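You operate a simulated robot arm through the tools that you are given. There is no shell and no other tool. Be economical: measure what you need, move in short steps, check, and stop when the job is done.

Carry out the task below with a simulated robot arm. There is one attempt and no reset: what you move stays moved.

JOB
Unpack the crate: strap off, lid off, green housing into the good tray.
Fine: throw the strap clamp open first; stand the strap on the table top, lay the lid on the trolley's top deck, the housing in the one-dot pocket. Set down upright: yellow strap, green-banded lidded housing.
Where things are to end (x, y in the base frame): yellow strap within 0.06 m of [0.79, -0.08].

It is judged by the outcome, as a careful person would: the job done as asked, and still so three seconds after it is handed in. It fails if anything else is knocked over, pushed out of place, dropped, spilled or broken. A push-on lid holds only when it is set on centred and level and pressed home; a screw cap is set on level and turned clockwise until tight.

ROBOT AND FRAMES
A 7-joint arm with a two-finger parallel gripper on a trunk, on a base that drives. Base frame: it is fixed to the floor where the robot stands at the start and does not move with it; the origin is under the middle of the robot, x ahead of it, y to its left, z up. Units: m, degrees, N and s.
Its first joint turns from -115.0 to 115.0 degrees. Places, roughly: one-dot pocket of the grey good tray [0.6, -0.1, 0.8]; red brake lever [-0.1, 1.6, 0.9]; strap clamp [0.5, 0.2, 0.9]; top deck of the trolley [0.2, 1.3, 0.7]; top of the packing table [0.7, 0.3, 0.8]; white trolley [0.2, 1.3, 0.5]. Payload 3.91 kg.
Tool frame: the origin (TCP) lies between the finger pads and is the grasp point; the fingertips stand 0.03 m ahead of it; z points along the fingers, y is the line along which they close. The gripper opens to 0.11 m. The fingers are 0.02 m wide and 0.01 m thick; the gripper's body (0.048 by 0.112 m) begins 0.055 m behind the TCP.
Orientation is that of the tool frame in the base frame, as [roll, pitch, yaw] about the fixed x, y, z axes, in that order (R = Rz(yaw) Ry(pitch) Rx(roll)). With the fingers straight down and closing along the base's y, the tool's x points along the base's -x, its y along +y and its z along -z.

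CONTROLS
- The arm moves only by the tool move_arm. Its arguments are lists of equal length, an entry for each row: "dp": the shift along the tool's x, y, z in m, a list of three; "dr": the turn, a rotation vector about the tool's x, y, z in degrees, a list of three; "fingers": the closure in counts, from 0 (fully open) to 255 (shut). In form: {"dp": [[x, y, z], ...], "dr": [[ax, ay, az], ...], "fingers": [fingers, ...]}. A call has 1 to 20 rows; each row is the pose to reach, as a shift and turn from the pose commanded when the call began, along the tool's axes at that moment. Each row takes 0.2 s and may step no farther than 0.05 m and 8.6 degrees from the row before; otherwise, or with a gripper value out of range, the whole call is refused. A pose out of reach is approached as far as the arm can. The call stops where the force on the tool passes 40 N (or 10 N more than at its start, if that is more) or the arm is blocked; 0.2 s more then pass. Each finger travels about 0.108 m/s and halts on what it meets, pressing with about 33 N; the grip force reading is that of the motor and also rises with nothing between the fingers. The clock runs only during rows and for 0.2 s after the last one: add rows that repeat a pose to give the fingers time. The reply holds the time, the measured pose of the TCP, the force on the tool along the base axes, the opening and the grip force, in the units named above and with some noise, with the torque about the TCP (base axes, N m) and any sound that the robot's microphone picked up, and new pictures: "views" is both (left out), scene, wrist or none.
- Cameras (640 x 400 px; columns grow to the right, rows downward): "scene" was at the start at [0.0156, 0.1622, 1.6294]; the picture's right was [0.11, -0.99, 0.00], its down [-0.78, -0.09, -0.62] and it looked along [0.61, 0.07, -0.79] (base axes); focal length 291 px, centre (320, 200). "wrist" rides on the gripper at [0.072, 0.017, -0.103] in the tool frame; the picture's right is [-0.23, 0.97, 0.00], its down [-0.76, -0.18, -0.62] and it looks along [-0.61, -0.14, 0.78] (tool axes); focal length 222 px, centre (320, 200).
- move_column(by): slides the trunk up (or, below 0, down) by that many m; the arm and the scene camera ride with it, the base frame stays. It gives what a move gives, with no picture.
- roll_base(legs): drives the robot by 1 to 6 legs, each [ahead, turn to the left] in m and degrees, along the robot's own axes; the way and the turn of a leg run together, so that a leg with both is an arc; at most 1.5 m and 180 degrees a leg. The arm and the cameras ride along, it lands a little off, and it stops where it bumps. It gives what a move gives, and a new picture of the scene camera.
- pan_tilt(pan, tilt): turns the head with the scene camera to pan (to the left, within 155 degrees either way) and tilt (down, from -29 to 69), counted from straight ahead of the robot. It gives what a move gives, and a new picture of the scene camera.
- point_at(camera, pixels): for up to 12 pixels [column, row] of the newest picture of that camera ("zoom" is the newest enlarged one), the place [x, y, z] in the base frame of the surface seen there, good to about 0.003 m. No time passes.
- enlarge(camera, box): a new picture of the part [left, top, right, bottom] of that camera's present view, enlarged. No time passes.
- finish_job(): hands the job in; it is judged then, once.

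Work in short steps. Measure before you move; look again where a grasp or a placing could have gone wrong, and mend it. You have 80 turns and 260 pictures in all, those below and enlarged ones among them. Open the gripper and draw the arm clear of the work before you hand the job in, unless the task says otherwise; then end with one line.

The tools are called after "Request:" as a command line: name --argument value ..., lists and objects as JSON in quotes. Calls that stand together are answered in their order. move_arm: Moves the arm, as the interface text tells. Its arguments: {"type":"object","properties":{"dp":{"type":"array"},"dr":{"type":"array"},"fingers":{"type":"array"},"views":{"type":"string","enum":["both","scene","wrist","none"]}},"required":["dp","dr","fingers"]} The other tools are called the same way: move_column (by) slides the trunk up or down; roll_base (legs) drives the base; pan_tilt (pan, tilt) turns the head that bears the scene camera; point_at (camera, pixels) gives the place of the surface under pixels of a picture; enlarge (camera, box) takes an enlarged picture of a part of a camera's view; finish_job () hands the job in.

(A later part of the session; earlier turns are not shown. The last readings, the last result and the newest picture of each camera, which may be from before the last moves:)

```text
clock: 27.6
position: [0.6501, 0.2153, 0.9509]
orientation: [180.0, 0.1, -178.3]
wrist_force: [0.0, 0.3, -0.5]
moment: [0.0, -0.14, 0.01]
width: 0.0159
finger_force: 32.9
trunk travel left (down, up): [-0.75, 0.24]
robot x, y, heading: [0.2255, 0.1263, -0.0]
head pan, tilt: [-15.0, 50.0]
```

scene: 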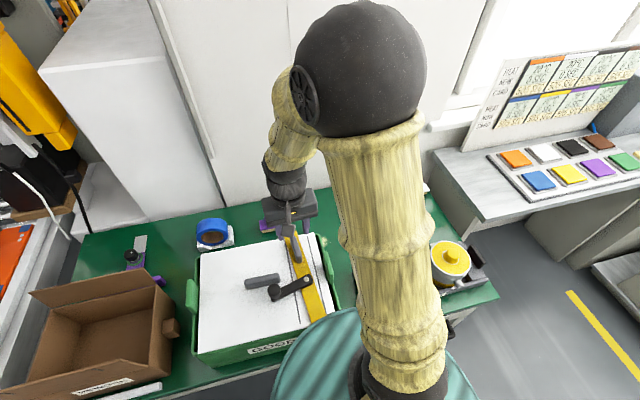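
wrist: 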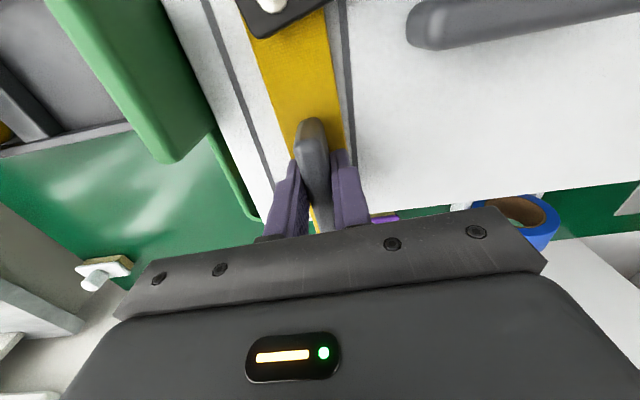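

Handle gripped (width 0.0159). I lift a little and check force and tilt.

Request:
move_arm --dp '[[0, 0, -0.01], [0, 0, -0.02], [0, 0, -0.03]]' --dr '[[0, 0, 0], [0, 0, 0], [0, 0, 0]]' --fingers '[250, 250, 250]' --views "both"

Request:
enlarge --camera "scene" --box '[180, 170, 360, 360]'

```text
clock: 28.4
position: [0.65, 0.2171, 0.9818]
orientation: [-180.0, 0.0, -178.4]
wrist_force: [0.7, -0.1, -1.7]
moment: [-0.05, -0.12, 0.01]
width: 0.0155
finger_force: 32.9
trunk travel left (down, up): [-0.75, 0.24]
robot x, y, heading: [0.2285, 0.1265, 0.1]
head pan, tilt: [-15.0, 50.0]
```

scene: 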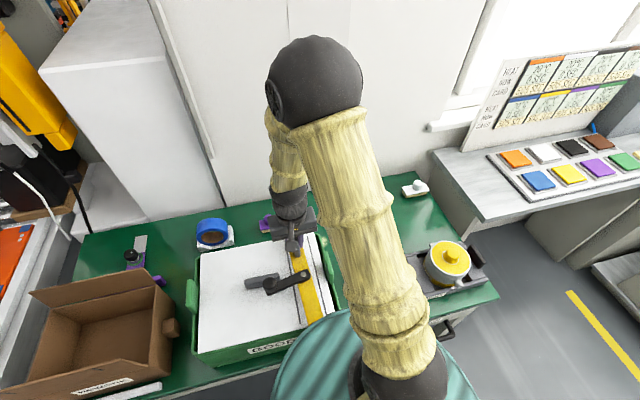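
wrist: 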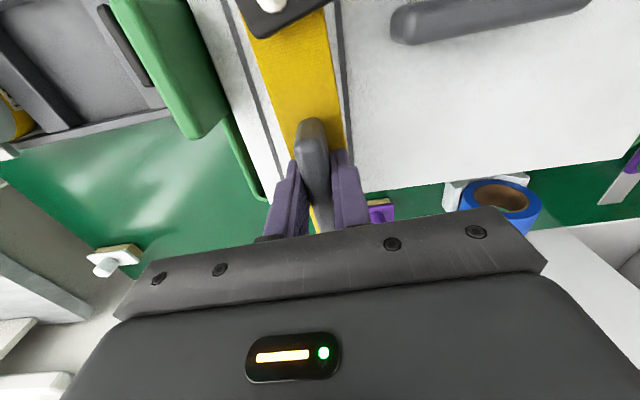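

```text
2.11 times, centred on (270, 265) of scene
```

zoom: 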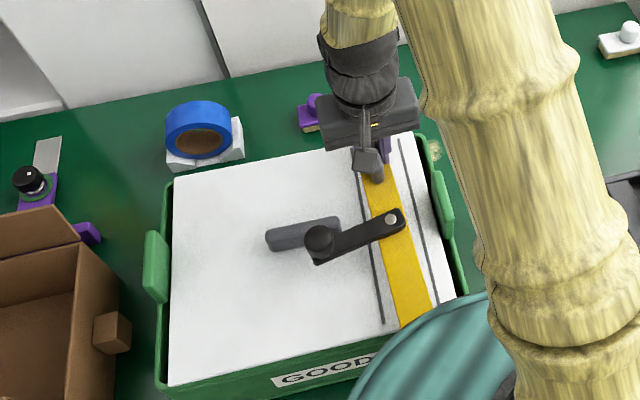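

The strap came free (1.7 N). I measure the obstacles near the target: the white block at (415,188) and the tray.

Request:
point_at --camera "scene" --pixels '[[415, 183], [403, 192], [428, 188], [409, 256], [440, 248], [485, 272], [400, 230], [450, 258], [452, 250], [380, 200]]'

Request:
move_arm --dp '[[0, 0, -0.03], [0, 0, -0.06], [0, 0, -0.1]]' --dr '[[0, 0, 0], [0, 0, 0], [0, 0, 0]]' --fingers '[250, 250, 250]' --views "both"

```text
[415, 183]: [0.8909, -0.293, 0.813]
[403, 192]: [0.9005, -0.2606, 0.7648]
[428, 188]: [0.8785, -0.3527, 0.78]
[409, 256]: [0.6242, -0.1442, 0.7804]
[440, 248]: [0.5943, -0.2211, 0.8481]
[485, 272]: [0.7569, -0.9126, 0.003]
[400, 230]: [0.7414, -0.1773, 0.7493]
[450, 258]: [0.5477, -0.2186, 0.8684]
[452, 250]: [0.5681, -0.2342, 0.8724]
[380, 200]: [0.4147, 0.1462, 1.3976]
```

```text
clock: 29.2
position: [0.6497, 0.2154, 1.0836]
orientation: [179.9, 0.0, -178.3]
wrist_force: [0.1, -0.8, -3.1]
moment: [-0.03, -0.15, 0.01]
width: 0.0159
finger_force: 33.3
trunk travel left (down, up): [-0.75, 0.24]
robot x, y, heading: [0.2303, 0.124, 0.1]
head pan, tilt: [-15.0, 50.0]
```

scene: 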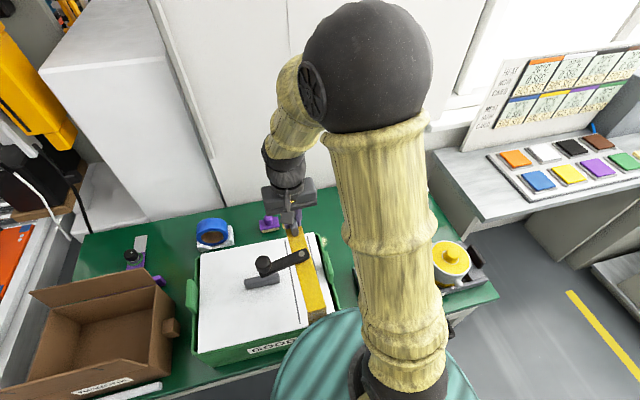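
wrist: 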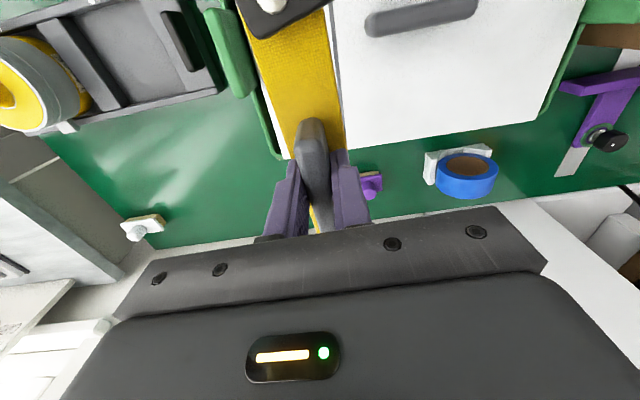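

Tray's back edge is at x≈0.63, so I'll stand the strap lengthwise along y at about (0.76, -0.08), handle end toward +y. I swing there at height while turning 88°.

Request:
move_arm --dp '[[-0.02, 0, 0], [-0.04, -0.01, 0], [-0.055, -0.03, 0], [-0.07, -0.05, 0], [-0.08, -0.075, 0], [-0.085, -0.1, 0], [-0.09, -0.125, 0], [-0.095, -0.15, 0], [-0.1, -0.175, 0], [-0.1035, -0.2, 0], [-0.1035, -0.223, 0], [-0.1035, -0.223, 0]]' --dr '[[0, 0, -8], [0, 0, -16], [0, 0, -24], [0, 0, -32], [0, 0, -40], [0, 0, -48], [0, 0, -56], [0, 0, -64], [0, 0, -72], [0, 0, -80], [0, 0, -88], [0, 0, -88]]' --fingers '[250, 250, 250, 250, 250, 250, 250, 250, 250, 250, 250, 250]' --views "both"

```text
clock: 31.8
position: [0.7607, -0.0036, 1.081]
orientation: [180.0, 0.0, -90.1]
wrist_force: [0.4, -0.5, -1.6]
moment: [0.11, -0.06, 0.01]
width: 0.0158
finger_force: 33.6
trunk travel left (down, up): [-0.75, 0.24]
robot x, y, heading: [0.2271, 0.1265, -0.1]
head pan, tilt: [-15.0, 50.0]
```

scene: 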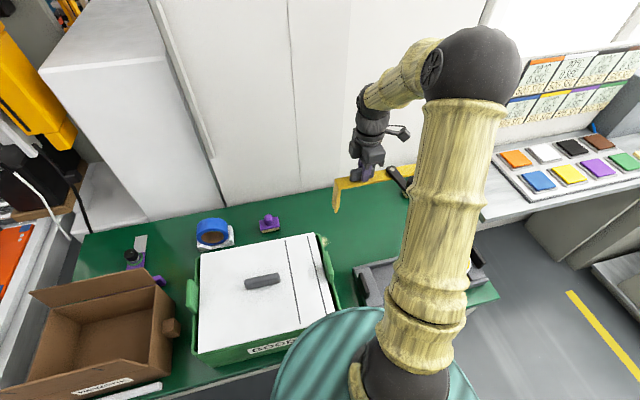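
wrist: 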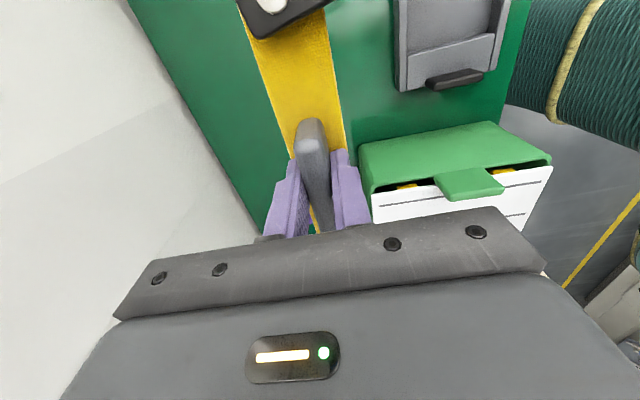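

Reach is fine. The strap's end leg shows at (337,190)–(337,212); I measure its bottom height relative to the TCP.

Request:
point_at --camera "scene" --pixels '[[337, 183], [337, 195], [337, 205], [337, 210], [341, 208], [337, 213], [334, 209]]'

Request:
enlarge --camera "scene" --box '[310, 130, 430, 230]'

```text
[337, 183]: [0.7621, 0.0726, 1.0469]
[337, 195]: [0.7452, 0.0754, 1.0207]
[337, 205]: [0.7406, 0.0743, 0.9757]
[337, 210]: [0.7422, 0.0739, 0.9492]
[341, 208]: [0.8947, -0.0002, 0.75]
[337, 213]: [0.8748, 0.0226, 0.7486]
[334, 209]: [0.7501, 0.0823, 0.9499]
```

```text
4.00 times, centred on (370, 180) of scene
```

zoom: 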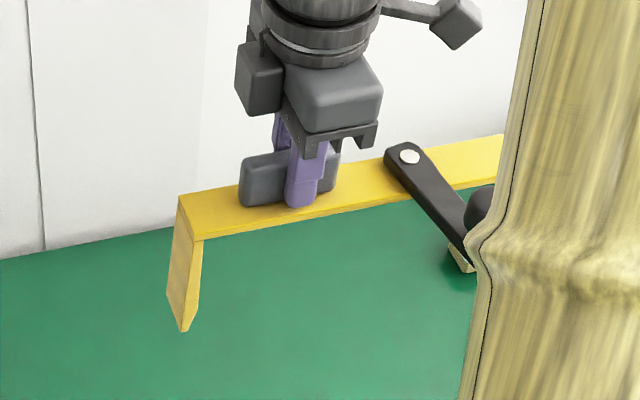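

Leg bottom is 0.136 below the TCP, so touch-down is at TCP z≈0.886. I lower, shifting -0.015 in y, and stop a few mm above.

Request:
move_arm --dp '[[0.015, 0, 0.04], [0.015, 0, 0.08], [0.015, 0, 0.12], [0.015, 0, 0.16], [0.015, 0, 0.18], [0.015, 0, 0.188]]' --dr '[[0, 0, 0], [0, 0, 0], [0, 0, 0], [0, 0, 0], [0, 0, 0], [0, 0, 0]]' --fingers '[250, 250, 250, 250, 250, 250]' --views "both"

```text
clock: 33.2
position: [0.7619, -0.0194, 0.8936]
orientation: [-180.0, 0.0, -90.3]
wrist_force: [-0.3, 0.0, -2.3]
moment: [0.13, -0.06, -0.01]
width: 0.0159
finger_force: 32.8
trunk travel left (down, up): [-0.75, 0.24]
robot x, y, heading: [0.2308, 0.1227, 0.1]
head pan, tilt: [-15.0, 50.0]
```

scene: 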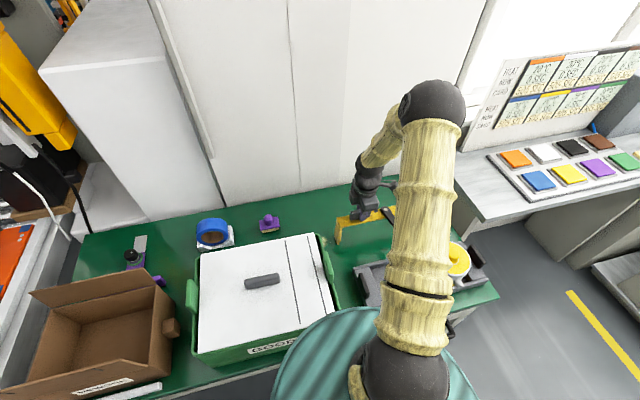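
wrist: 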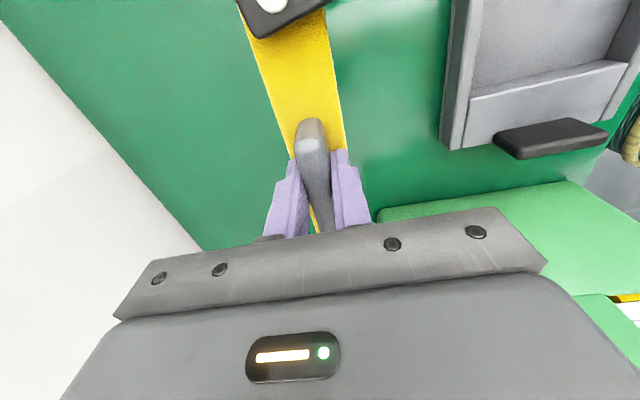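

Still free (−2.3 N). I ease down in millimetre steps until the table carries it.

Request:
move_arm --dp '[[0, 0, 0.003], [0, 0, 0.006], [0, 0, 0.008]]' --dr '[[0, 0, 0], [0, 0, 0], [0, 0, 0]]' --fingers '[250, 250, 250]' --views "none"

```text
clock: 34.0
position: [0.7616, -0.0186, 0.8917]
orientation: [-179.7, -0.2, -90.4]
wrist_force: [-7.0, 2.6, 23.1]
moment: [0.48, 0.79, -0.03]
width: 0.0159
finger_force: 32.0
trunk travel left (down, up): [-0.75, 0.24]
robot x, y, heading: [0.2282, 0.1221, 0.3]
head pan, tilt: [-15.0, 50.0]
stopped in row 3: the force on the tool passed its limit (the readings are from after the stop); the commanded pose is now the measured one
```

Contact with the table. I open and rise straight up.

Request:
move_arm --dp '[[0, 0, -0.001], [0, 0, -0.001], [0, 0, -0.001], [0, 0, -0.03], [0, 0, -0.07], [0, 0, -0.11], [0, 0, -0.15], [0, 0, -0.19]]' --dr '[[0, 0, 0], [0, 0, 0], [0, 0, 0], [0, 0, 0], [0, 0, 0], [0, 0, 0], [0, 0, 0], [0, 0, 0]]' --fingers '[220, 160, 140, 140, 140, 140, 140, 140]' --views "both"

Request:
enlarge --camera "scene" --box '[310, 130, 430, 270]'

```text
clock: 35.8
position: [0.7612, -0.0188, 1.0803]
orientation: [-179.7, -0.3, -90.2]
wrist_force: [-0.1, 0.1, 0.4]
moment: [-0.01, -0.05, -0.04]
width: 0.0495
finger_force: 0.1
trunk travel left (down, up): [-0.75, 0.24]
robot x, y, heading: [0.2309, 0.1231, 0.1]
head pan, tilt: [-15.0, 50.0]
```

scene: 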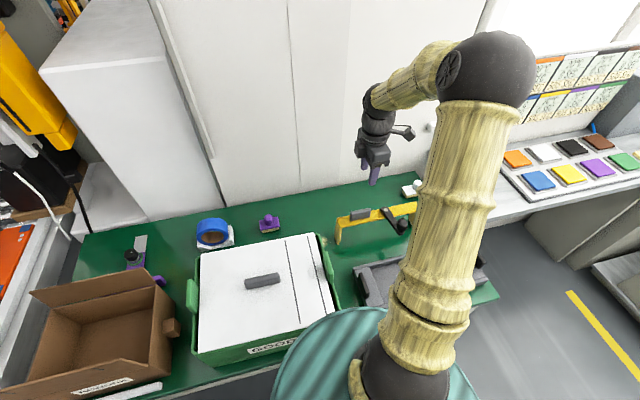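
wrist: 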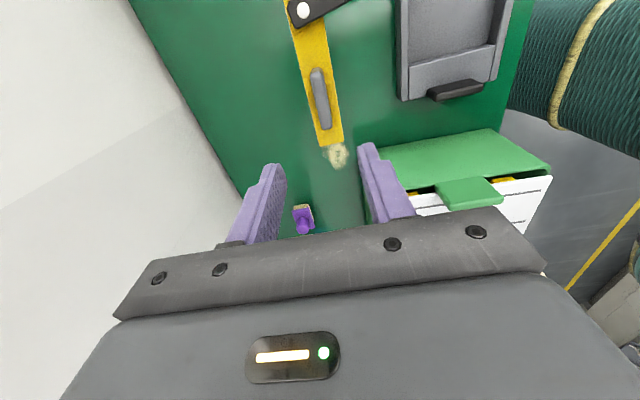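

```text
2.86 times, centred on (370, 200) of scene
```

zoom: 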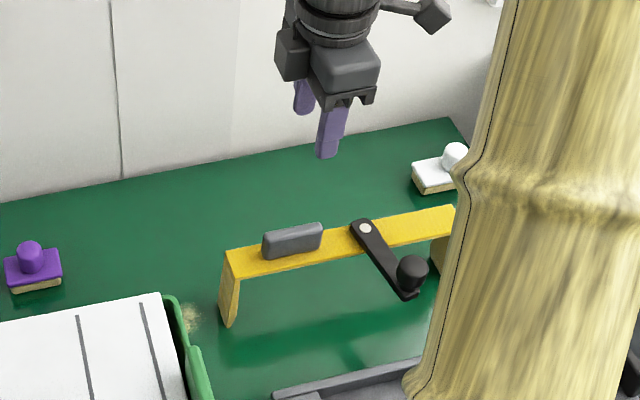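

The strap stands upright with its lever open. Next the lid: handle bar along y centred near (0.583, 0.317); my present yaw (-90) suits. I move above it.

Request:
move_arm --dp '[[-0.042, 0.022, 0], [-0.084, 0.044, 0], [-0.126, 0.067, 0], [-0.168, 0.089, 0], [-0.21, 0.111, 0], [-0.252, 0.133, 0], [-0.294, 0.156, 0], [-0.336, 0.178, 0.02], [-0.336, 0.178, 0.04]]' --dr '[[0, 0, 0], [0, 0, 0], [0, 0, 0], [0, 0, 0], [0, 0, 0], [0, 0, 0], [0, 0, 0], [0, 0, 0], [0, 0, 0]]' --fingers '[140, 140, 140, 140, 140, 140, 140, 140, 140]' --views "both"

Request:
enlarge --camera "wrist" --box '[200, 0, 440, 240]'

```text
refused: row 8 steps farther than a row can; nothing moved
```

```text
1.67 times, centred on (320, 120) of wrist
```

zoom: 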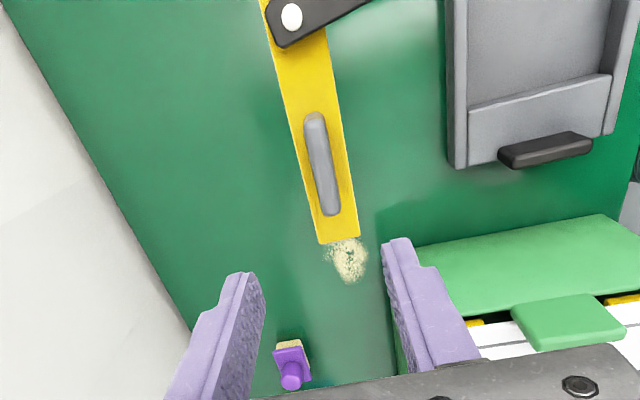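

Same move, with the descent as its own row.

Request:
move_arm --dp '[[-0.042, 0.022, 0], [-0.084, 0.044, 0], [-0.126, 0.067, 0], [-0.168, 0.089, 0], [-0.21, 0.111, 0], [-0.252, 0.133, 0], [-0.294, 0.156, 0], [-0.336, 0.178, 0], [-0.336, 0.178, 0.04]]' --dr '[[0, 0, 0], [0, 0, 0], [0, 0, 0], [0, 0, 0], [0, 0, 0], [0, 0, 0], [0, 0, 0], [0, 0, 0], [0, 0, 0]]' --fingers '[140, 140, 140, 140, 140, 140, 140, 140, 140]' --views "both"

Request:
enlarge --camera "wrist" --box '[200, 0, 440, 240]'

```text
clock: 37.8
position: [0.5857, 0.3194, 1.0371]
orientation: [-179.8, -0.2, -90.3]
wrist_force: [-0.8, -0.3, 0.8]
moment: [-0.03, -0.01, -0.01]
width: 0.0497
finger_force: 0.0
trunk travel left (down, up): [-0.75, 0.24]
robot x, y, heading: [0.226, 0.1247, 0.1]
head pan, tilt: [-15.0, 50.0]
```

scene: 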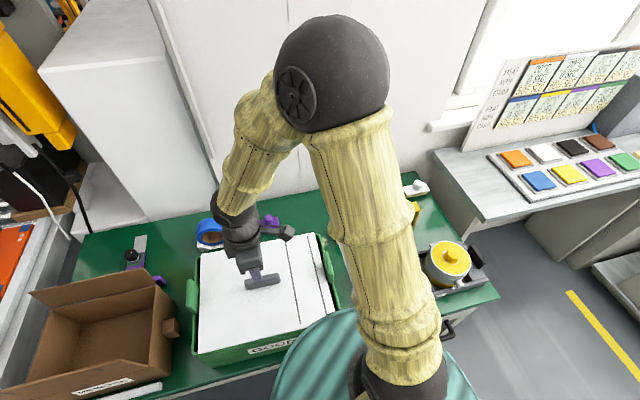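
wrist: 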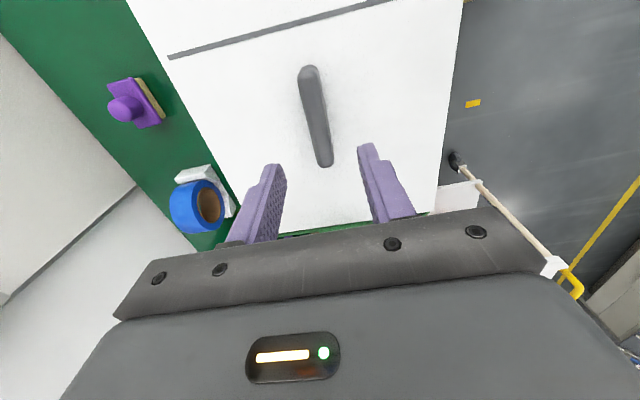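

```text
1.67 times, centred on (320, 120) of wrist
```

zoom: 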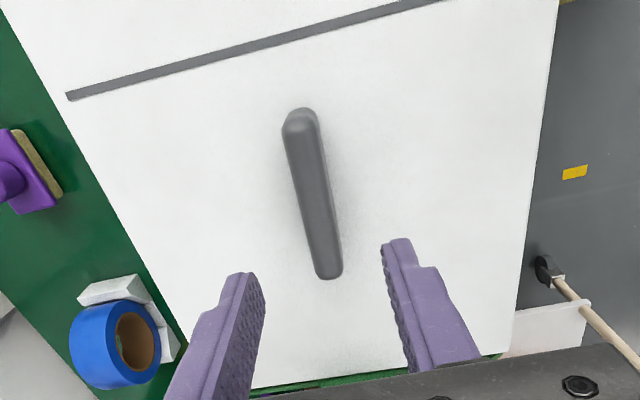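

Request:
point_at --camera "zoom" --pixels '[[300, 118], [313, 190], [329, 270], [290, 150], [340, 240], [250, 200], [100, 200], [510, 330], [240, 380], [545, 80]]'

```text
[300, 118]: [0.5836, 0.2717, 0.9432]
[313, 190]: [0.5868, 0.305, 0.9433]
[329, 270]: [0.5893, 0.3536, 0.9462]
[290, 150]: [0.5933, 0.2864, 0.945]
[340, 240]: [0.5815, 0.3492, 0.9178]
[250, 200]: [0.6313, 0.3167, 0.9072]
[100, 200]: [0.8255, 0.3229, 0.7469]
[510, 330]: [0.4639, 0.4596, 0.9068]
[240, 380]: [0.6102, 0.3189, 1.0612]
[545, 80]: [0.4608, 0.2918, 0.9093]
```

Handle centred at (0.587, 0.316), tilted 4°. I turn 4°, descend to z≈0.944 and grip.

Request:
move_arm --dp '[[0.003, -0.001, 0.03], [0.003, -0.001, 0.06], [0.003, -0.001, 0.093], [0.003, -0.001, 0.093], [0.003, -0.001, 0.093], [0.003, -0.001, 0.093]]' --dr '[[0, 0, 2], [0, 0, 4], [0, 0, 4], [0, 0, 4], [0, 0, 4], [0, 0, 4]]' --fingers '[140, 140, 140, 200, 250, 250]' --views "none"

Request:
move_arm --dp '[[0, 0, -0.01], [0, 0, -0.02], [0, 0, -0.04]]' --dr '[[0, 0, 0], [0, 0, 0], [0, 0, 0]]' --fingers '[250, 250, 250]' --views "both"

```text
clock: 39.2
position: [0.5888, 0.3168, 0.944]
orientation: [-179.7, -0.2, -94.3]
wrist_force: [1.2, 0.1, -0.2]
moment: [0.79, 0.33, 0.74]
width: 0.0186
finger_force: 32.7
trunk travel left (down, up): [-0.75, 0.24]
robot x, y, heading: [0.2274, 0.1228, 0.0]
head pan, tilt: [-15.0, 50.0]
```

```text
clock: 40.0
position: [0.5869, 0.3138, 0.9849]
orientation: [-179.6, -0.1, -94.2]
wrist_force: [0.4, 0.1, -3.1]
moment: [-0.03, -0.01, -0.01]
width: 0.0178
finger_force: 32.8
trunk travel left (down, up): [-0.75, 0.24]
robot x, y, heading: [0.2262, 0.1236, -0.0]
head pan, tilt: [-15.0, 50.0]
```

scene: 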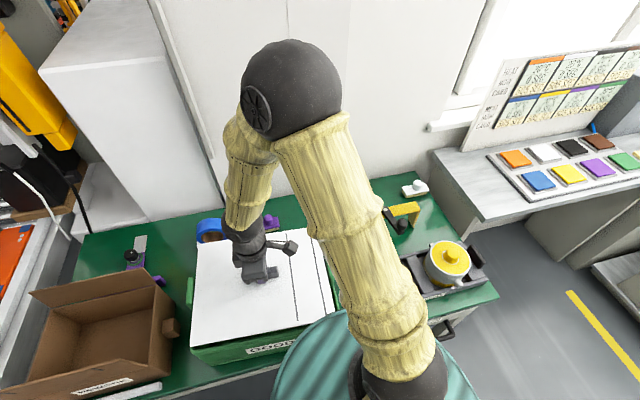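
wrist: 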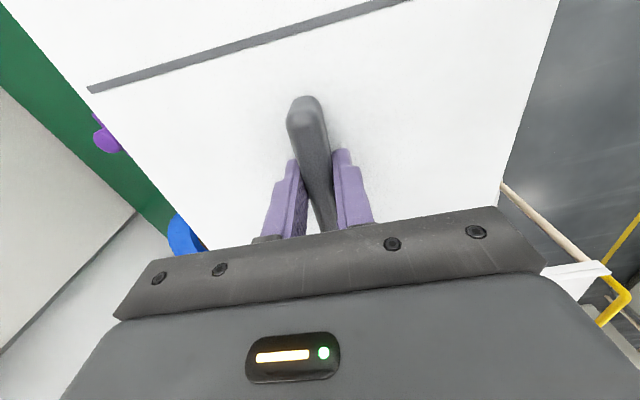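

The lid is off and balanced (3 N). I raise the trunk 0.2 m so it clears everything, keeping arm geometry.

Request:
move_column --by 0.2

Request:
roll_base --legs '[[-0.27, 0]]'

```text
clock: 42.2
position: [0.5879, 0.3149, 1.1843]
orientation: [-179.7, -0.1, -94.3]
wrist_force: [-0.5, 0.2, -3.4]
moment: [0.0, 0.0, 0.0]
width: 0.0177
finger_force: 33.1
trunk travel left (down, up): [-0.95, 0.04]
robot x, y, heading: [0.2289, 0.1247, 0.1]
head pan, tilt: [-15.0, 50.0]
```

```text
clock: 44.1
position: [0.3194, 0.3134, 1.1845]
orientation: [-179.6, -0.1, -94.4]
wrist_force: [-0.4, -0.5, -2.9]
moment: [0.0, 0.0, -0.01]
width: 0.0177
finger_force: 32.8
trunk travel left (down, up): [-0.95, 0.04]
robot x, y, heading: [-0.0397, 0.1216, -0.3]
head pan, tilt: [-15.0, 50.0]
```

scene: 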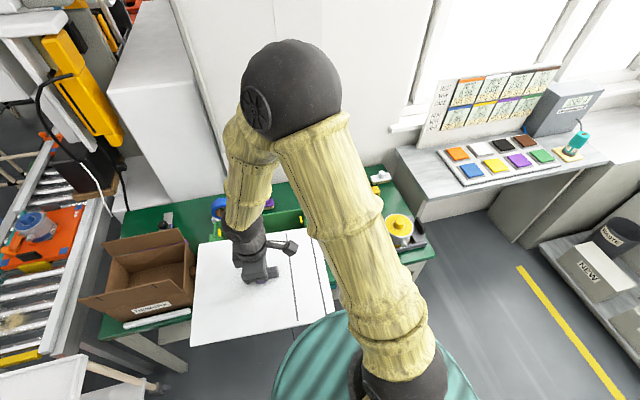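

Clear. I turn toward the trolley, drive to about (0.09, 0.6) facing +y with the lid high above.

Request:
roll_base --legs '[[0, 75], [0.48, 0], [0, 15.3]]'

Request:
pan_tilt --pan 0 --tilt 55

```text
clock: 51.1
position: [-0.1136, 0.9494, 1.1844]
orientation: [-179.6, -0.1, -3.7]
wrist_force: [0.4, 0.0, -3.4]
moment: [-0.02, -0.03, -0.04]
width: 0.0179
finger_force: 33.5
trunk travel left (down, up): [-0.95, 0.04]
robot x, y, heading: [0.0791, 0.5919, 90.6]
head pan, tilt: [-15.0, 50.0]
```

scene: 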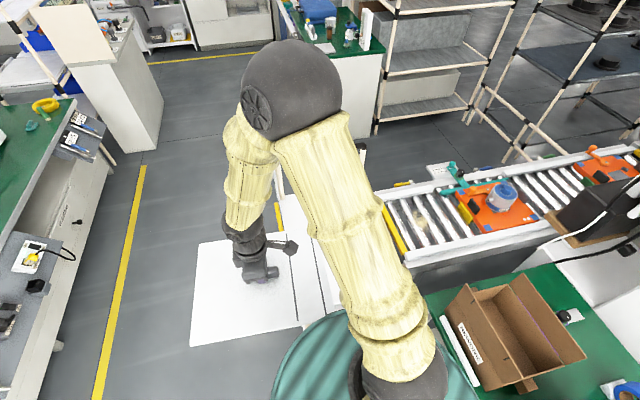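

```text
clock: 51.9
position: [-0.1138, 0.9484, 1.1839]
orientation: [-179.8, -0.1, -3.7]
wrist_force: [0.3, 0.2, -3.7]
moment: [0.03, 0.02, -0.02]
width: 0.0181
finger_force: 33.2
trunk travel left (down, up): [-0.95, 0.04]
robot x, y, heading: [0.0802, 0.59, 91.0]
head pan, tilt: [0.0, 55.0]
```

scene: 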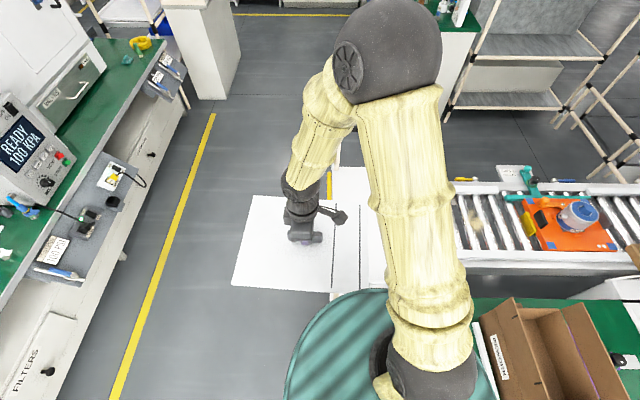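

I roll 0.04 m further, then carry the lid sideways to above the deck near (0.18, 1.13).

Request:
roll_base --legs '[[0.04, 0]]'

Request:
move_arm --dp '[[0.03, -0.03, 0], [0.065, -0.06, 0], [0.1, -0.09, 0], [0.14, -0.11, 0], [0.18, -0.13, 0], [0.215, -0.145, 0], [0.25, -0.16, 0], [0.284, -0.16, 0], [0.284, -0.16, 0]]' --dr '[[0, 0, 0], [0, 0, 0], [0, 0, -1], [0, 0, -2], [0, 0, -3], [0, 0, -3.7], [0, 0, -3.7], [0, 0, -3.7], [0, 0, -3.7]]' --fingers '[250, 250, 250, 250, 250, 250, 250, 250, 250]' --views "both"

```text
clock: 52.7
position: [-0.115, 0.988, 1.1849]
orientation: [-179.7, -0.1, -3.7]
wrist_force: [-0.6, 0.0, -3.4]
moment: [-0.01, -0.02, 0.01]
width: 0.0181
finger_force: 32.9
trunk travel left (down, up): [-0.95, 0.04]
robot x, y, heading: [0.0833, 0.6309, 90.8]
head pan, tilt: [0.0, 55.0]
```

scene: 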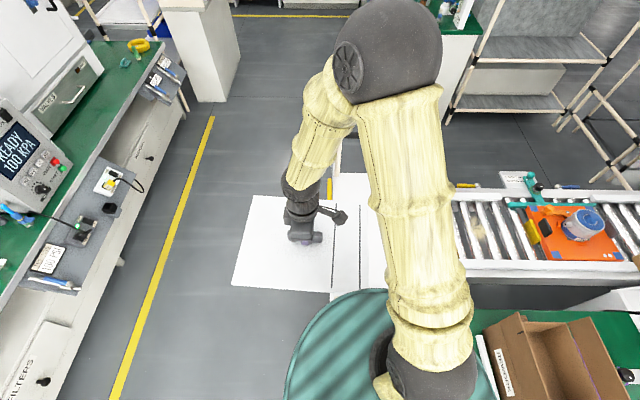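

```text
clock: 54.7
position: [0.1778, 1.1301, 1.1866]
orientation: [-179.7, -0.2, 0.0]
wrist_force: [0.1, -0.2, -2.4]
moment: [-0.03, -0.01, 0.01]
width: 0.0181
finger_force: 33.1
trunk travel left (down, up): [-0.95, 0.04]
robot x, y, heading: [0.0801, 0.6321, 91.0]
head pan, tilt: [0.0, 55.0]
```

scene: 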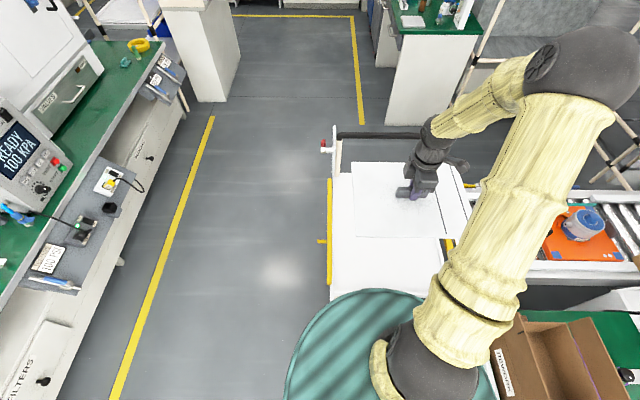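
wrist: 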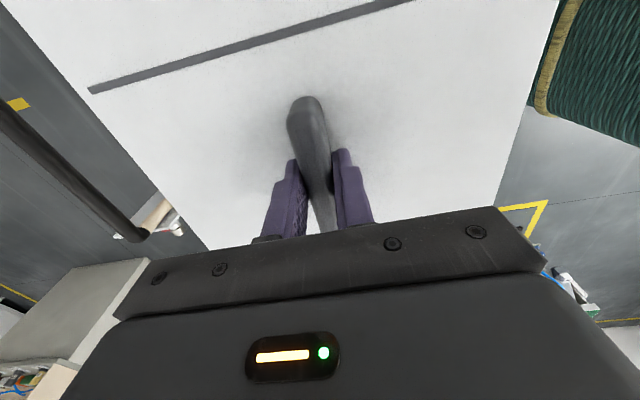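

I measure the lid's edges against the deck's edges.

Request:
point_at --camera "scene" --pixels '[[355, 165], [465, 166], [360, 234], [452, 236], [340, 180], [335, 285], [400, 284], [440, 285], [470, 200], [450, 250]]'

Request:
enlarge --camera "scene" --box '[310, 130, 490, 310]'

```text
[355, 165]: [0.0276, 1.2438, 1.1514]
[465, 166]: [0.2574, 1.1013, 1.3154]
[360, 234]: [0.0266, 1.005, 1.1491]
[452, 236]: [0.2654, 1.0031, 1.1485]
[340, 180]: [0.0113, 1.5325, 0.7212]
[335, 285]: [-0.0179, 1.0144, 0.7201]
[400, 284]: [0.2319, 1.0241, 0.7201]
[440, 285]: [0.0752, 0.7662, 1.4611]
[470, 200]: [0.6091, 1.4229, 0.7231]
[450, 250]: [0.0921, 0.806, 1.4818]
```

```text
2.22 times, centred on (400, 220) of scene
```

zoom: 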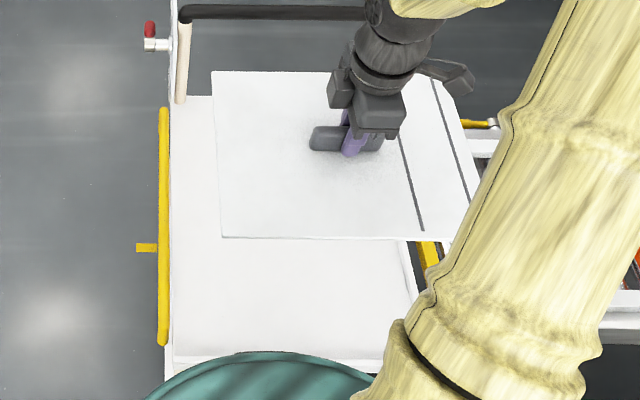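

The lid (x 0.02–0.34, y 1.0–1.25) lies wholly over the deck (x −0.02–0.40, y ≥0.97). I lower the trunk 0.37 m.

Request:
move_column --by -0.37

Request:
enlarge --camera "scene" --box '[310, 130, 490, 310]'

```text
clock: 58.3
position: [0.1796, 1.1296, 0.8169]
orientation: [-179.7, -0.1, 0.0]
wrist_force: [-0.6, 1.1, -3.3]
moment: [0.01, -0.02, -0.02]
width: 0.018
finger_force: 33.0
trunk travel left (down, up): [-0.58, 0.41]
robot x, y, heading: [0.0785, 0.6319, 91.0]
head pan, tilt: [0.0, 55.0]
```

```text
2.22 times, centred on (400, 220) of scene
```

zoom: 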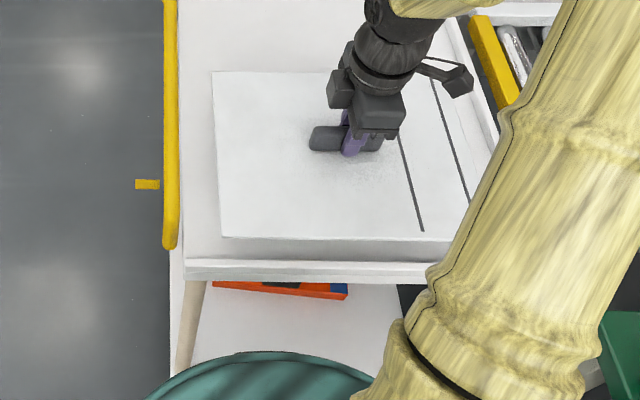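

Lid is just above the deck. I ease down in small arm steps until contact.

Request:
move_arm --dp '[[0, 0, 0.01], [0, 0, 0.02], [0, 0, 0.028], [0, 0, 0.034], [0, 0, 0.038]]' --dr '[[0, 0, 0], [0, 0, 0], [0, 0, 0], [0, 0, 0], [0, 0, 0]]' --fingers '[250, 250, 250, 250, 250]' --views "none"

Request:
point_at --camera "scene" --pixels '[[360, 234]]'

```text
clock: 59.5
position: [0.1786, 1.1297, 0.7792]
orientation: [-179.7, -0.1, 0.1]
wrist_force: [0.2, -0.3, -3.1]
moment: [-0.01, -0.04, -0.02]
width: 0.018
finger_force: 33.1
trunk travel left (down, up): [-0.58, 0.41]
robot x, y, heading: [0.0806, 0.6288, 90.9]
head pan, tilt: [0.0, 55.0]
```

```text
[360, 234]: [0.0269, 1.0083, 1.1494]
```

Request:
move_arm --dp '[[0, 0, 0.003], [0, 0, 0.006], [0, 0, 0.009], [0, 0, 0.012], [0, 0, 0.015]]' --dr '[[0, 0, 0], [0, 0, 0], [0, 0, 0], [0, 0, 0], [0, 0, 0]]' --fingers '[250, 250, 250, 250, 250]' --views "scene"

```text
clock: 60.7
position: [0.179, 1.1304, 0.7637]
orientation: [-179.6, -0.2, -0.1]
wrist_force: [0.9, 1.4, 5.4]
moment: [-0.79, -0.4, 0.02]
width: 0.0178
finger_force: 33.3
trunk travel left (down, up): [-0.58, 0.41]
robot x, y, heading: [0.0785, 0.6337, 90.9]
head pan, tilt: [0.0, 55.0]
```

scene: 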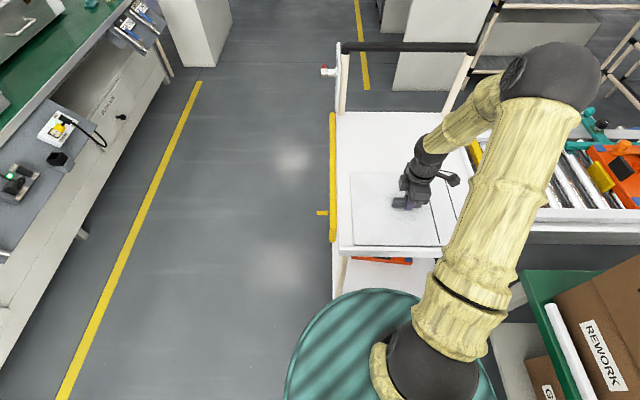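

Lid touches (+5 N). I release and rise straight up.

Request:
move_arm --dp '[[0, 0, 0], [0, 0, 0], [0, 0, 0], [0, 0, -0.03], [0, 0, -0.07], [0, 0, -0.11], [0, 0, -0.15]]' --dr '[[0, 0, 0], [0, 0, 0], [0, 0, 0], [0, 0, 0], [0, 0, 0], [0, 0, 0], [0, 0, 0]]' --fingers '[220, 160, 140, 140, 140, 140, 140]' --views "both"

Request:
enlarge --camera "scene" --box '[310, 20, 490, 310]'

```text
clock: 62.3
position: [0.1783, 1.1267, 0.9145]
orientation: [-179.7, -0.1, -0.1]
wrist_force: [-0.2, -0.5, -0.1]
moment: [-0.03, 0.02, 0.0]
width: 0.0496
finger_force: 0.0
trunk travel left (down, up): [-0.58, 0.41]
robot x, y, heading: [0.0814, 0.6295, 91.0]
head pan, tilt: [0.0, 55.0]
```

scene: 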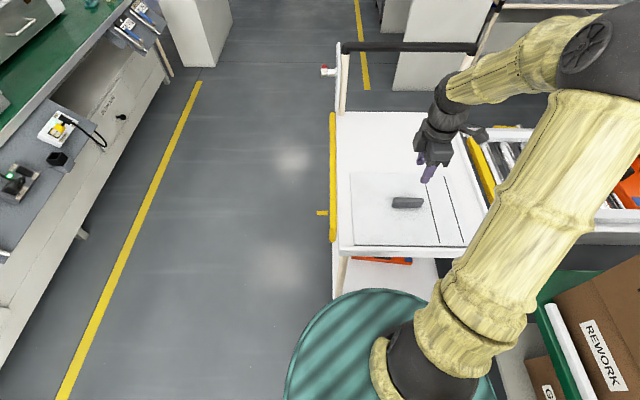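
wrist: 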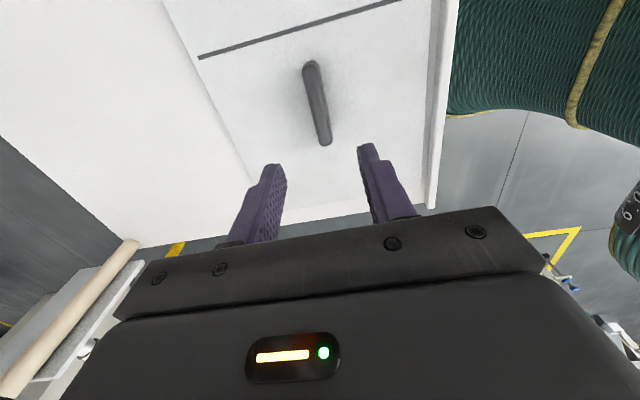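

```text
1.38 times, centred on (400, 165) of scene
```

zoom: 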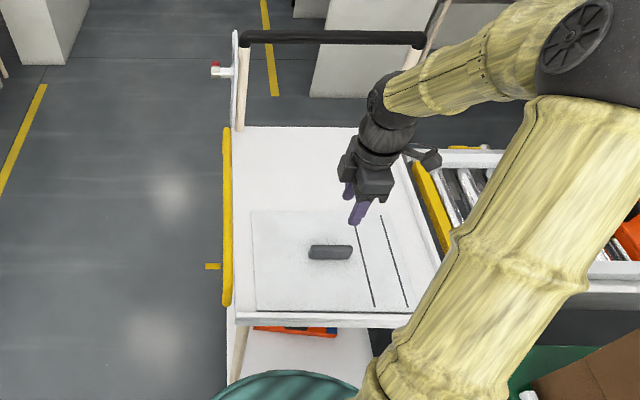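

The lid lies flat on the deck and the trolley hasn't moved. I raise the trunk and drive back to the table by the reverse route.

Request:
move_column --by 0.35

Request:
roll_base --legs '[[-0.04, 0], [0, -15], [-0.48, 0], [0, -76]]'

Request:
roll_base --legs '[[0.22, 0]]'

Request:
pan_tilt --pan 10 --tilt 60

```text
clock: 65.7
position: [0.1784, 1.1278, 1.2638]
orientation: [-179.7, -0.1, 0.0]
wrist_force: [-1.4, -0.2, 0.2]
moment: [0.0, 0.0, 0.06]
width: 0.0496
finger_force: 0.0
trunk travel left (down, up): [-0.93, 0.06]
robot x, y, heading: [0.0835, 0.6297, 90.8]
head pan, tilt: [0.0, 55.0]
```

```text
clock: 73.2
position: [0.4586, 0.018, 1.2638]
orientation: [-179.7, -0.1, -91.3]
wrist_force: [0.0, 0.0, 0.5]
moment: [0.0, -0.01, -0.02]
width: 0.0496
finger_force: 0.1
trunk travel left (down, up): [-0.93, 0.06]
robot x, y, heading: [-0.0324, 0.1258, -0.4]
head pan, tilt: [0.0, 55.0]
```

scene: 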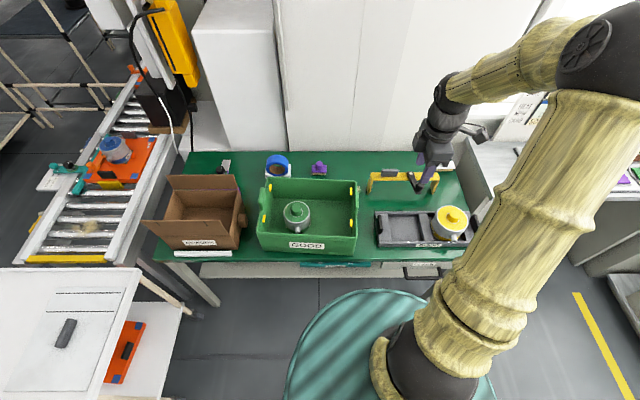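

```text
clock: 74.9
position: [0.6797, 0.0161, 1.2635]
orientation: [-179.7, 0.0, -91.1]
wrist_force: [0.8, -0.3, -0.7]
moment: [0.0, 0.03, 0.0]
width: 0.0493
finger_force: 0.0
trunk travel left (down, up): [-0.93, 0.06]
robot x, y, heading: [0.1814, 0.126, -0.4]
head pan, tilt: [0.0, 55.0]
```

scene: 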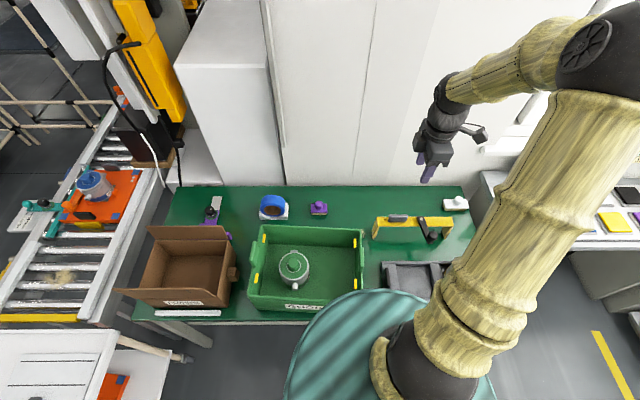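

```text
clock: 75.7
position: [0.6791, 0.0168, 1.2642]
orientation: [-179.6, -0.1, -91.2]
wrist_force: [0.6, -0.2, 0.4]
moment: [0.01, -0.01, -0.03]
width: 0.0496
finger_force: 0.1
trunk travel left (down, up): [-0.93, 0.06]
robot x, y, heading: [0.1834, 0.1217, -0.3]
head pan, tilt: [10.0, 60.0]
```

scene: 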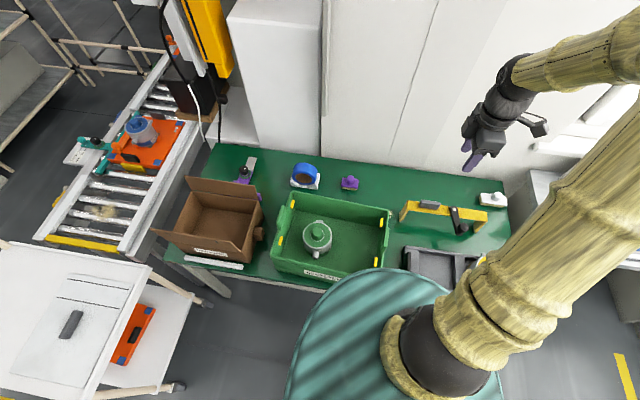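

The crate is open with the green-banded housing inside. I enlarge and measure it and the crate.

Request:
enlarge --camera "scene" --box '[265, 185, 400, 290]'

Request:
point_at --camera "zoom" --pixels '[[254, 218], [254, 200], [210, 235], [295, 230], [250, 290], [253, 330], [250, 250], [330, 260], [40, 270], [460, 380], [570, 150], [100, 60]]'

```text
3.81 times, centred on (332, 238) of scene
```

zoom: 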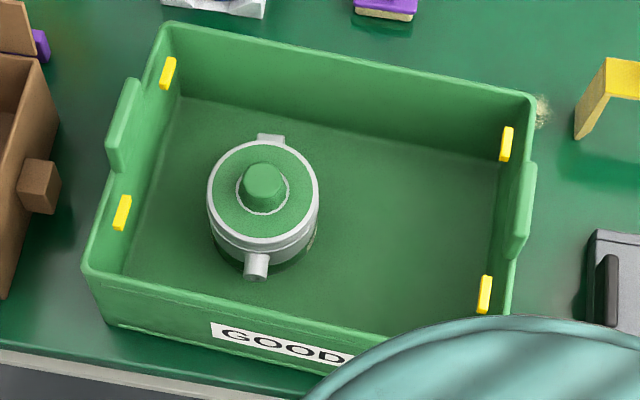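

```text
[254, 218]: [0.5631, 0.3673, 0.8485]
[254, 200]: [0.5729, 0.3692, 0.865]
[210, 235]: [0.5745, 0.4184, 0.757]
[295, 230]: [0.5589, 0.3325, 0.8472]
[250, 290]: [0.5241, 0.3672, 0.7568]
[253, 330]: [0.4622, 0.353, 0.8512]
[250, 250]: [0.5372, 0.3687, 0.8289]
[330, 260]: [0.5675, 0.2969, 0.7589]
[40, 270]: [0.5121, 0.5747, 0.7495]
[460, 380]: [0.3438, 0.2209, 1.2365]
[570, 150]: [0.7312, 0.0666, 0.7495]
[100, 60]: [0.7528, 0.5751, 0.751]
```

The housing is centred near (0.58, 0.367): about 0.07 wide, top at 0.85, lid knob to ~0.87, spouts along ±x. I lower the trunk 0.2 and bring the gripper above it, closing along y, fully open.

Request:
move_column --by -0.2

Request:
move_arm --dp '[[-0.03, 0.009, 0], [-0.06, 0.018, 0], [-0.09, 0.027, 0], [-0.12, 0.036, 0], [-0.152, 0.045, 0], [-0.185, 0.054, 0], [-0.218, 0.063, 0], [-0.25, 0.073, 0], [-0.283, 0.083, 0], [-0.316, 0.092, 0], [-0.348, 0.101, 0]]' --dr '[[0, 0, 8], [0, 0, 16], [0, 0, 24], [0, 0, 32], [0, 0, 40], [0, 0, 48.5], [0, 0, 57], [0, 0, 65], [0, 0, 73], [0, 0, 81], [0, 0, 88.8]]' --fingers '[0, 0, 0, 0, 0, 0, 0, 0, 0, 0, 0]' --views "both"

Request:
enlarge --camera "wrist" --box '[200, 40, 440, 240]'

```text
clock: 77.8
position: [0.6797, 0.0164, 1.0645]
orientation: [-179.7, -0.1, -91.2]
wrist_force: [-1.1, 0.2, 0.5]
moment: [0.02, -0.03, 0.04]
width: 0.0496
finger_force: 0.1
trunk travel left (down, up): [-0.73, 0.26]
robot x, y, heading: [0.1831, 0.1261, -0.7]
head pan, tilt: [10.0, 60.0]
```

```text
clock: 80.2
position: [0.5861, 0.3673, 1.0623]
orientation: [-179.8, 0.4, -180.0]
wrist_force: [0.3, 0.0, 1.1]
moment: [0.0, -0.04, -0.05]
width: 0.1102
finger_force: 0.1
trunk travel left (down, up): [-0.73, 0.26]
robot x, y, heading: [0.1865, 0.1259, -0.4]
head pan, tilt: [10.0, 60.0]
```

scene: 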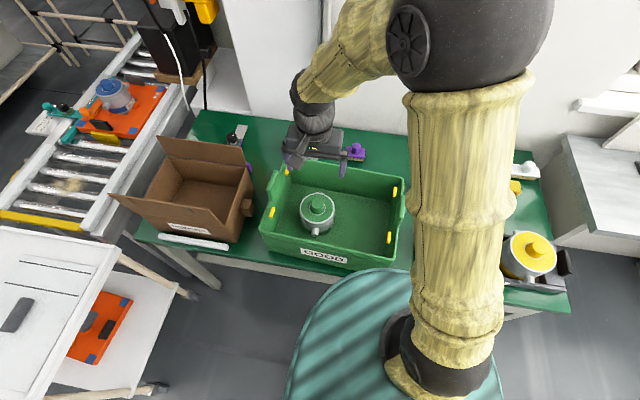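
wrist: 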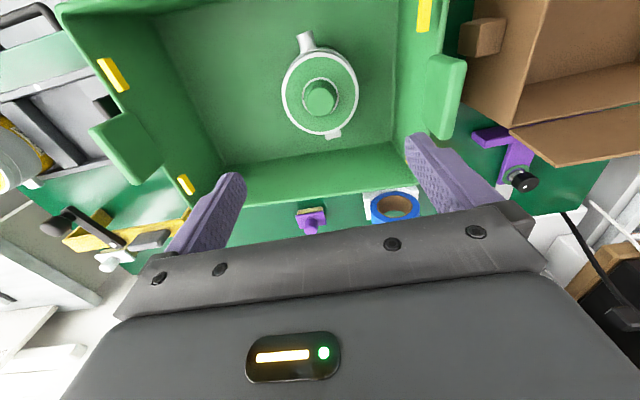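

```text
2.00 times, centred on (320, 140) of wrist
```

zoom: 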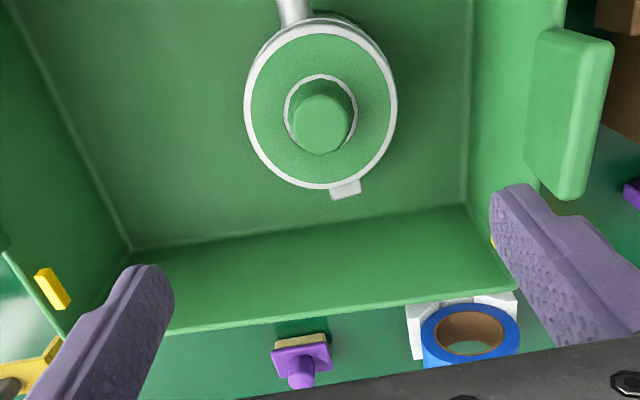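

Request:
point_at --camera "zoom" --pixels '[[248, 105], [394, 105], [320, 30], [325, 184], [320, 130], [320, 85], [292, 10], [346, 190], [200, 150], [555, 100], [345, 60]]'

```text
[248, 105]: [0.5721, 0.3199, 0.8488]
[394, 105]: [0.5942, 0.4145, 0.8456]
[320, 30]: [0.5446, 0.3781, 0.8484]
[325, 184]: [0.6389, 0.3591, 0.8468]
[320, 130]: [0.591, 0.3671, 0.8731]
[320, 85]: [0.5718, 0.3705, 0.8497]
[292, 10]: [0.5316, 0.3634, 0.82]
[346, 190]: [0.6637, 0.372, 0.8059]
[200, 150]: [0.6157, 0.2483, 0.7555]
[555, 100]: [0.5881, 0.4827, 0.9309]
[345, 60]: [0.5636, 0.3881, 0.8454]
```

Rim diameter ≈0.096, centre ≈ (0.5875, 0.368). Opening 0.11 leaves ~7 mm each side. I descend partway to verify alignment.

Request:
move_arm --dp '[[-0.001, 0.001, 0.04], [-0.001, 0.001, 0.08], [-0.001, 0.001, 0.12], [-0.001, 0.001, 0.15]]' --dr '[[0, 0, 0], [0, 0, 0], [0, 0, 0], [0, 0, 0]]' --fingers '[0, 0, 0, 0]' --views "both"

Request:
enlarge --camera "wrist" --box '[160, 60, 480, 260]'

Request:
enlarge --camera "scene" --box '[255, 130, 415, 270]'

```text
clock: 81.2
position: [0.5876, 0.3676, 0.9109]
orientation: [-179.8, 0.3, 180.0]
wrist_force: [-0.1, -0.3, 0.3]
moment: [-0.01, -0.04, 0.05]
width: 0.1101
finger_force: 0.0
trunk travel left (down, up): [-0.73, 0.26]
robot x, y, heading: [0.1854, 0.1235, -0.2]
head pan, tilt: [10.0, 60.0]
```

scene: 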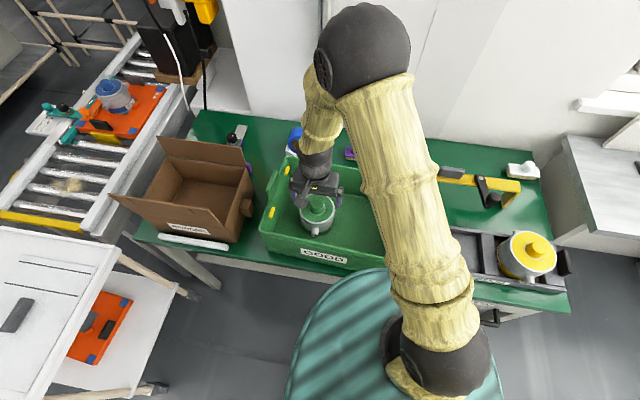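
wrist: 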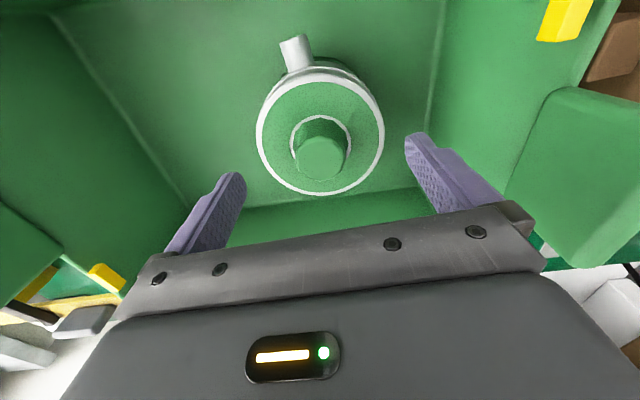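

```text
2.00 times, centred on (320, 160) of wrist
```

zoom: 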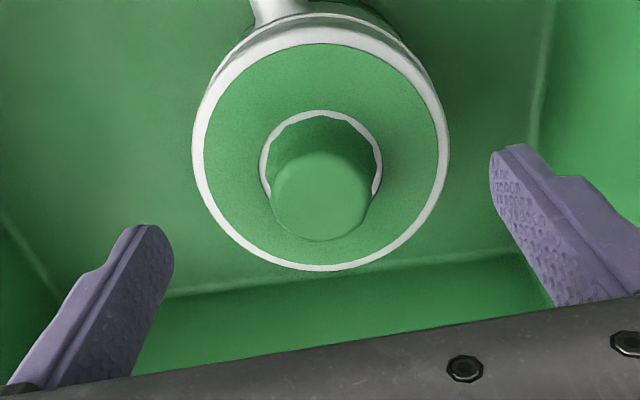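

```text
2.86 times, centred on (335, 200) of scene
```

zoom: 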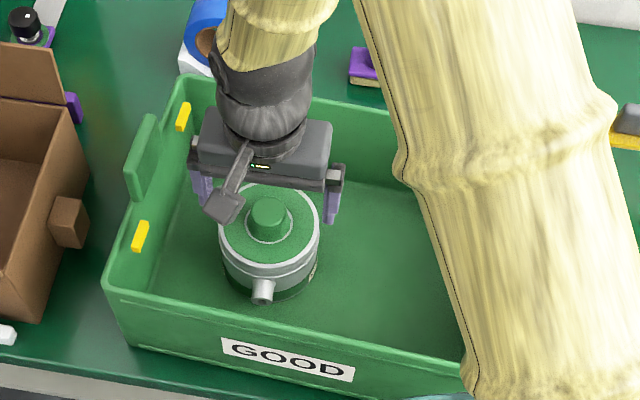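

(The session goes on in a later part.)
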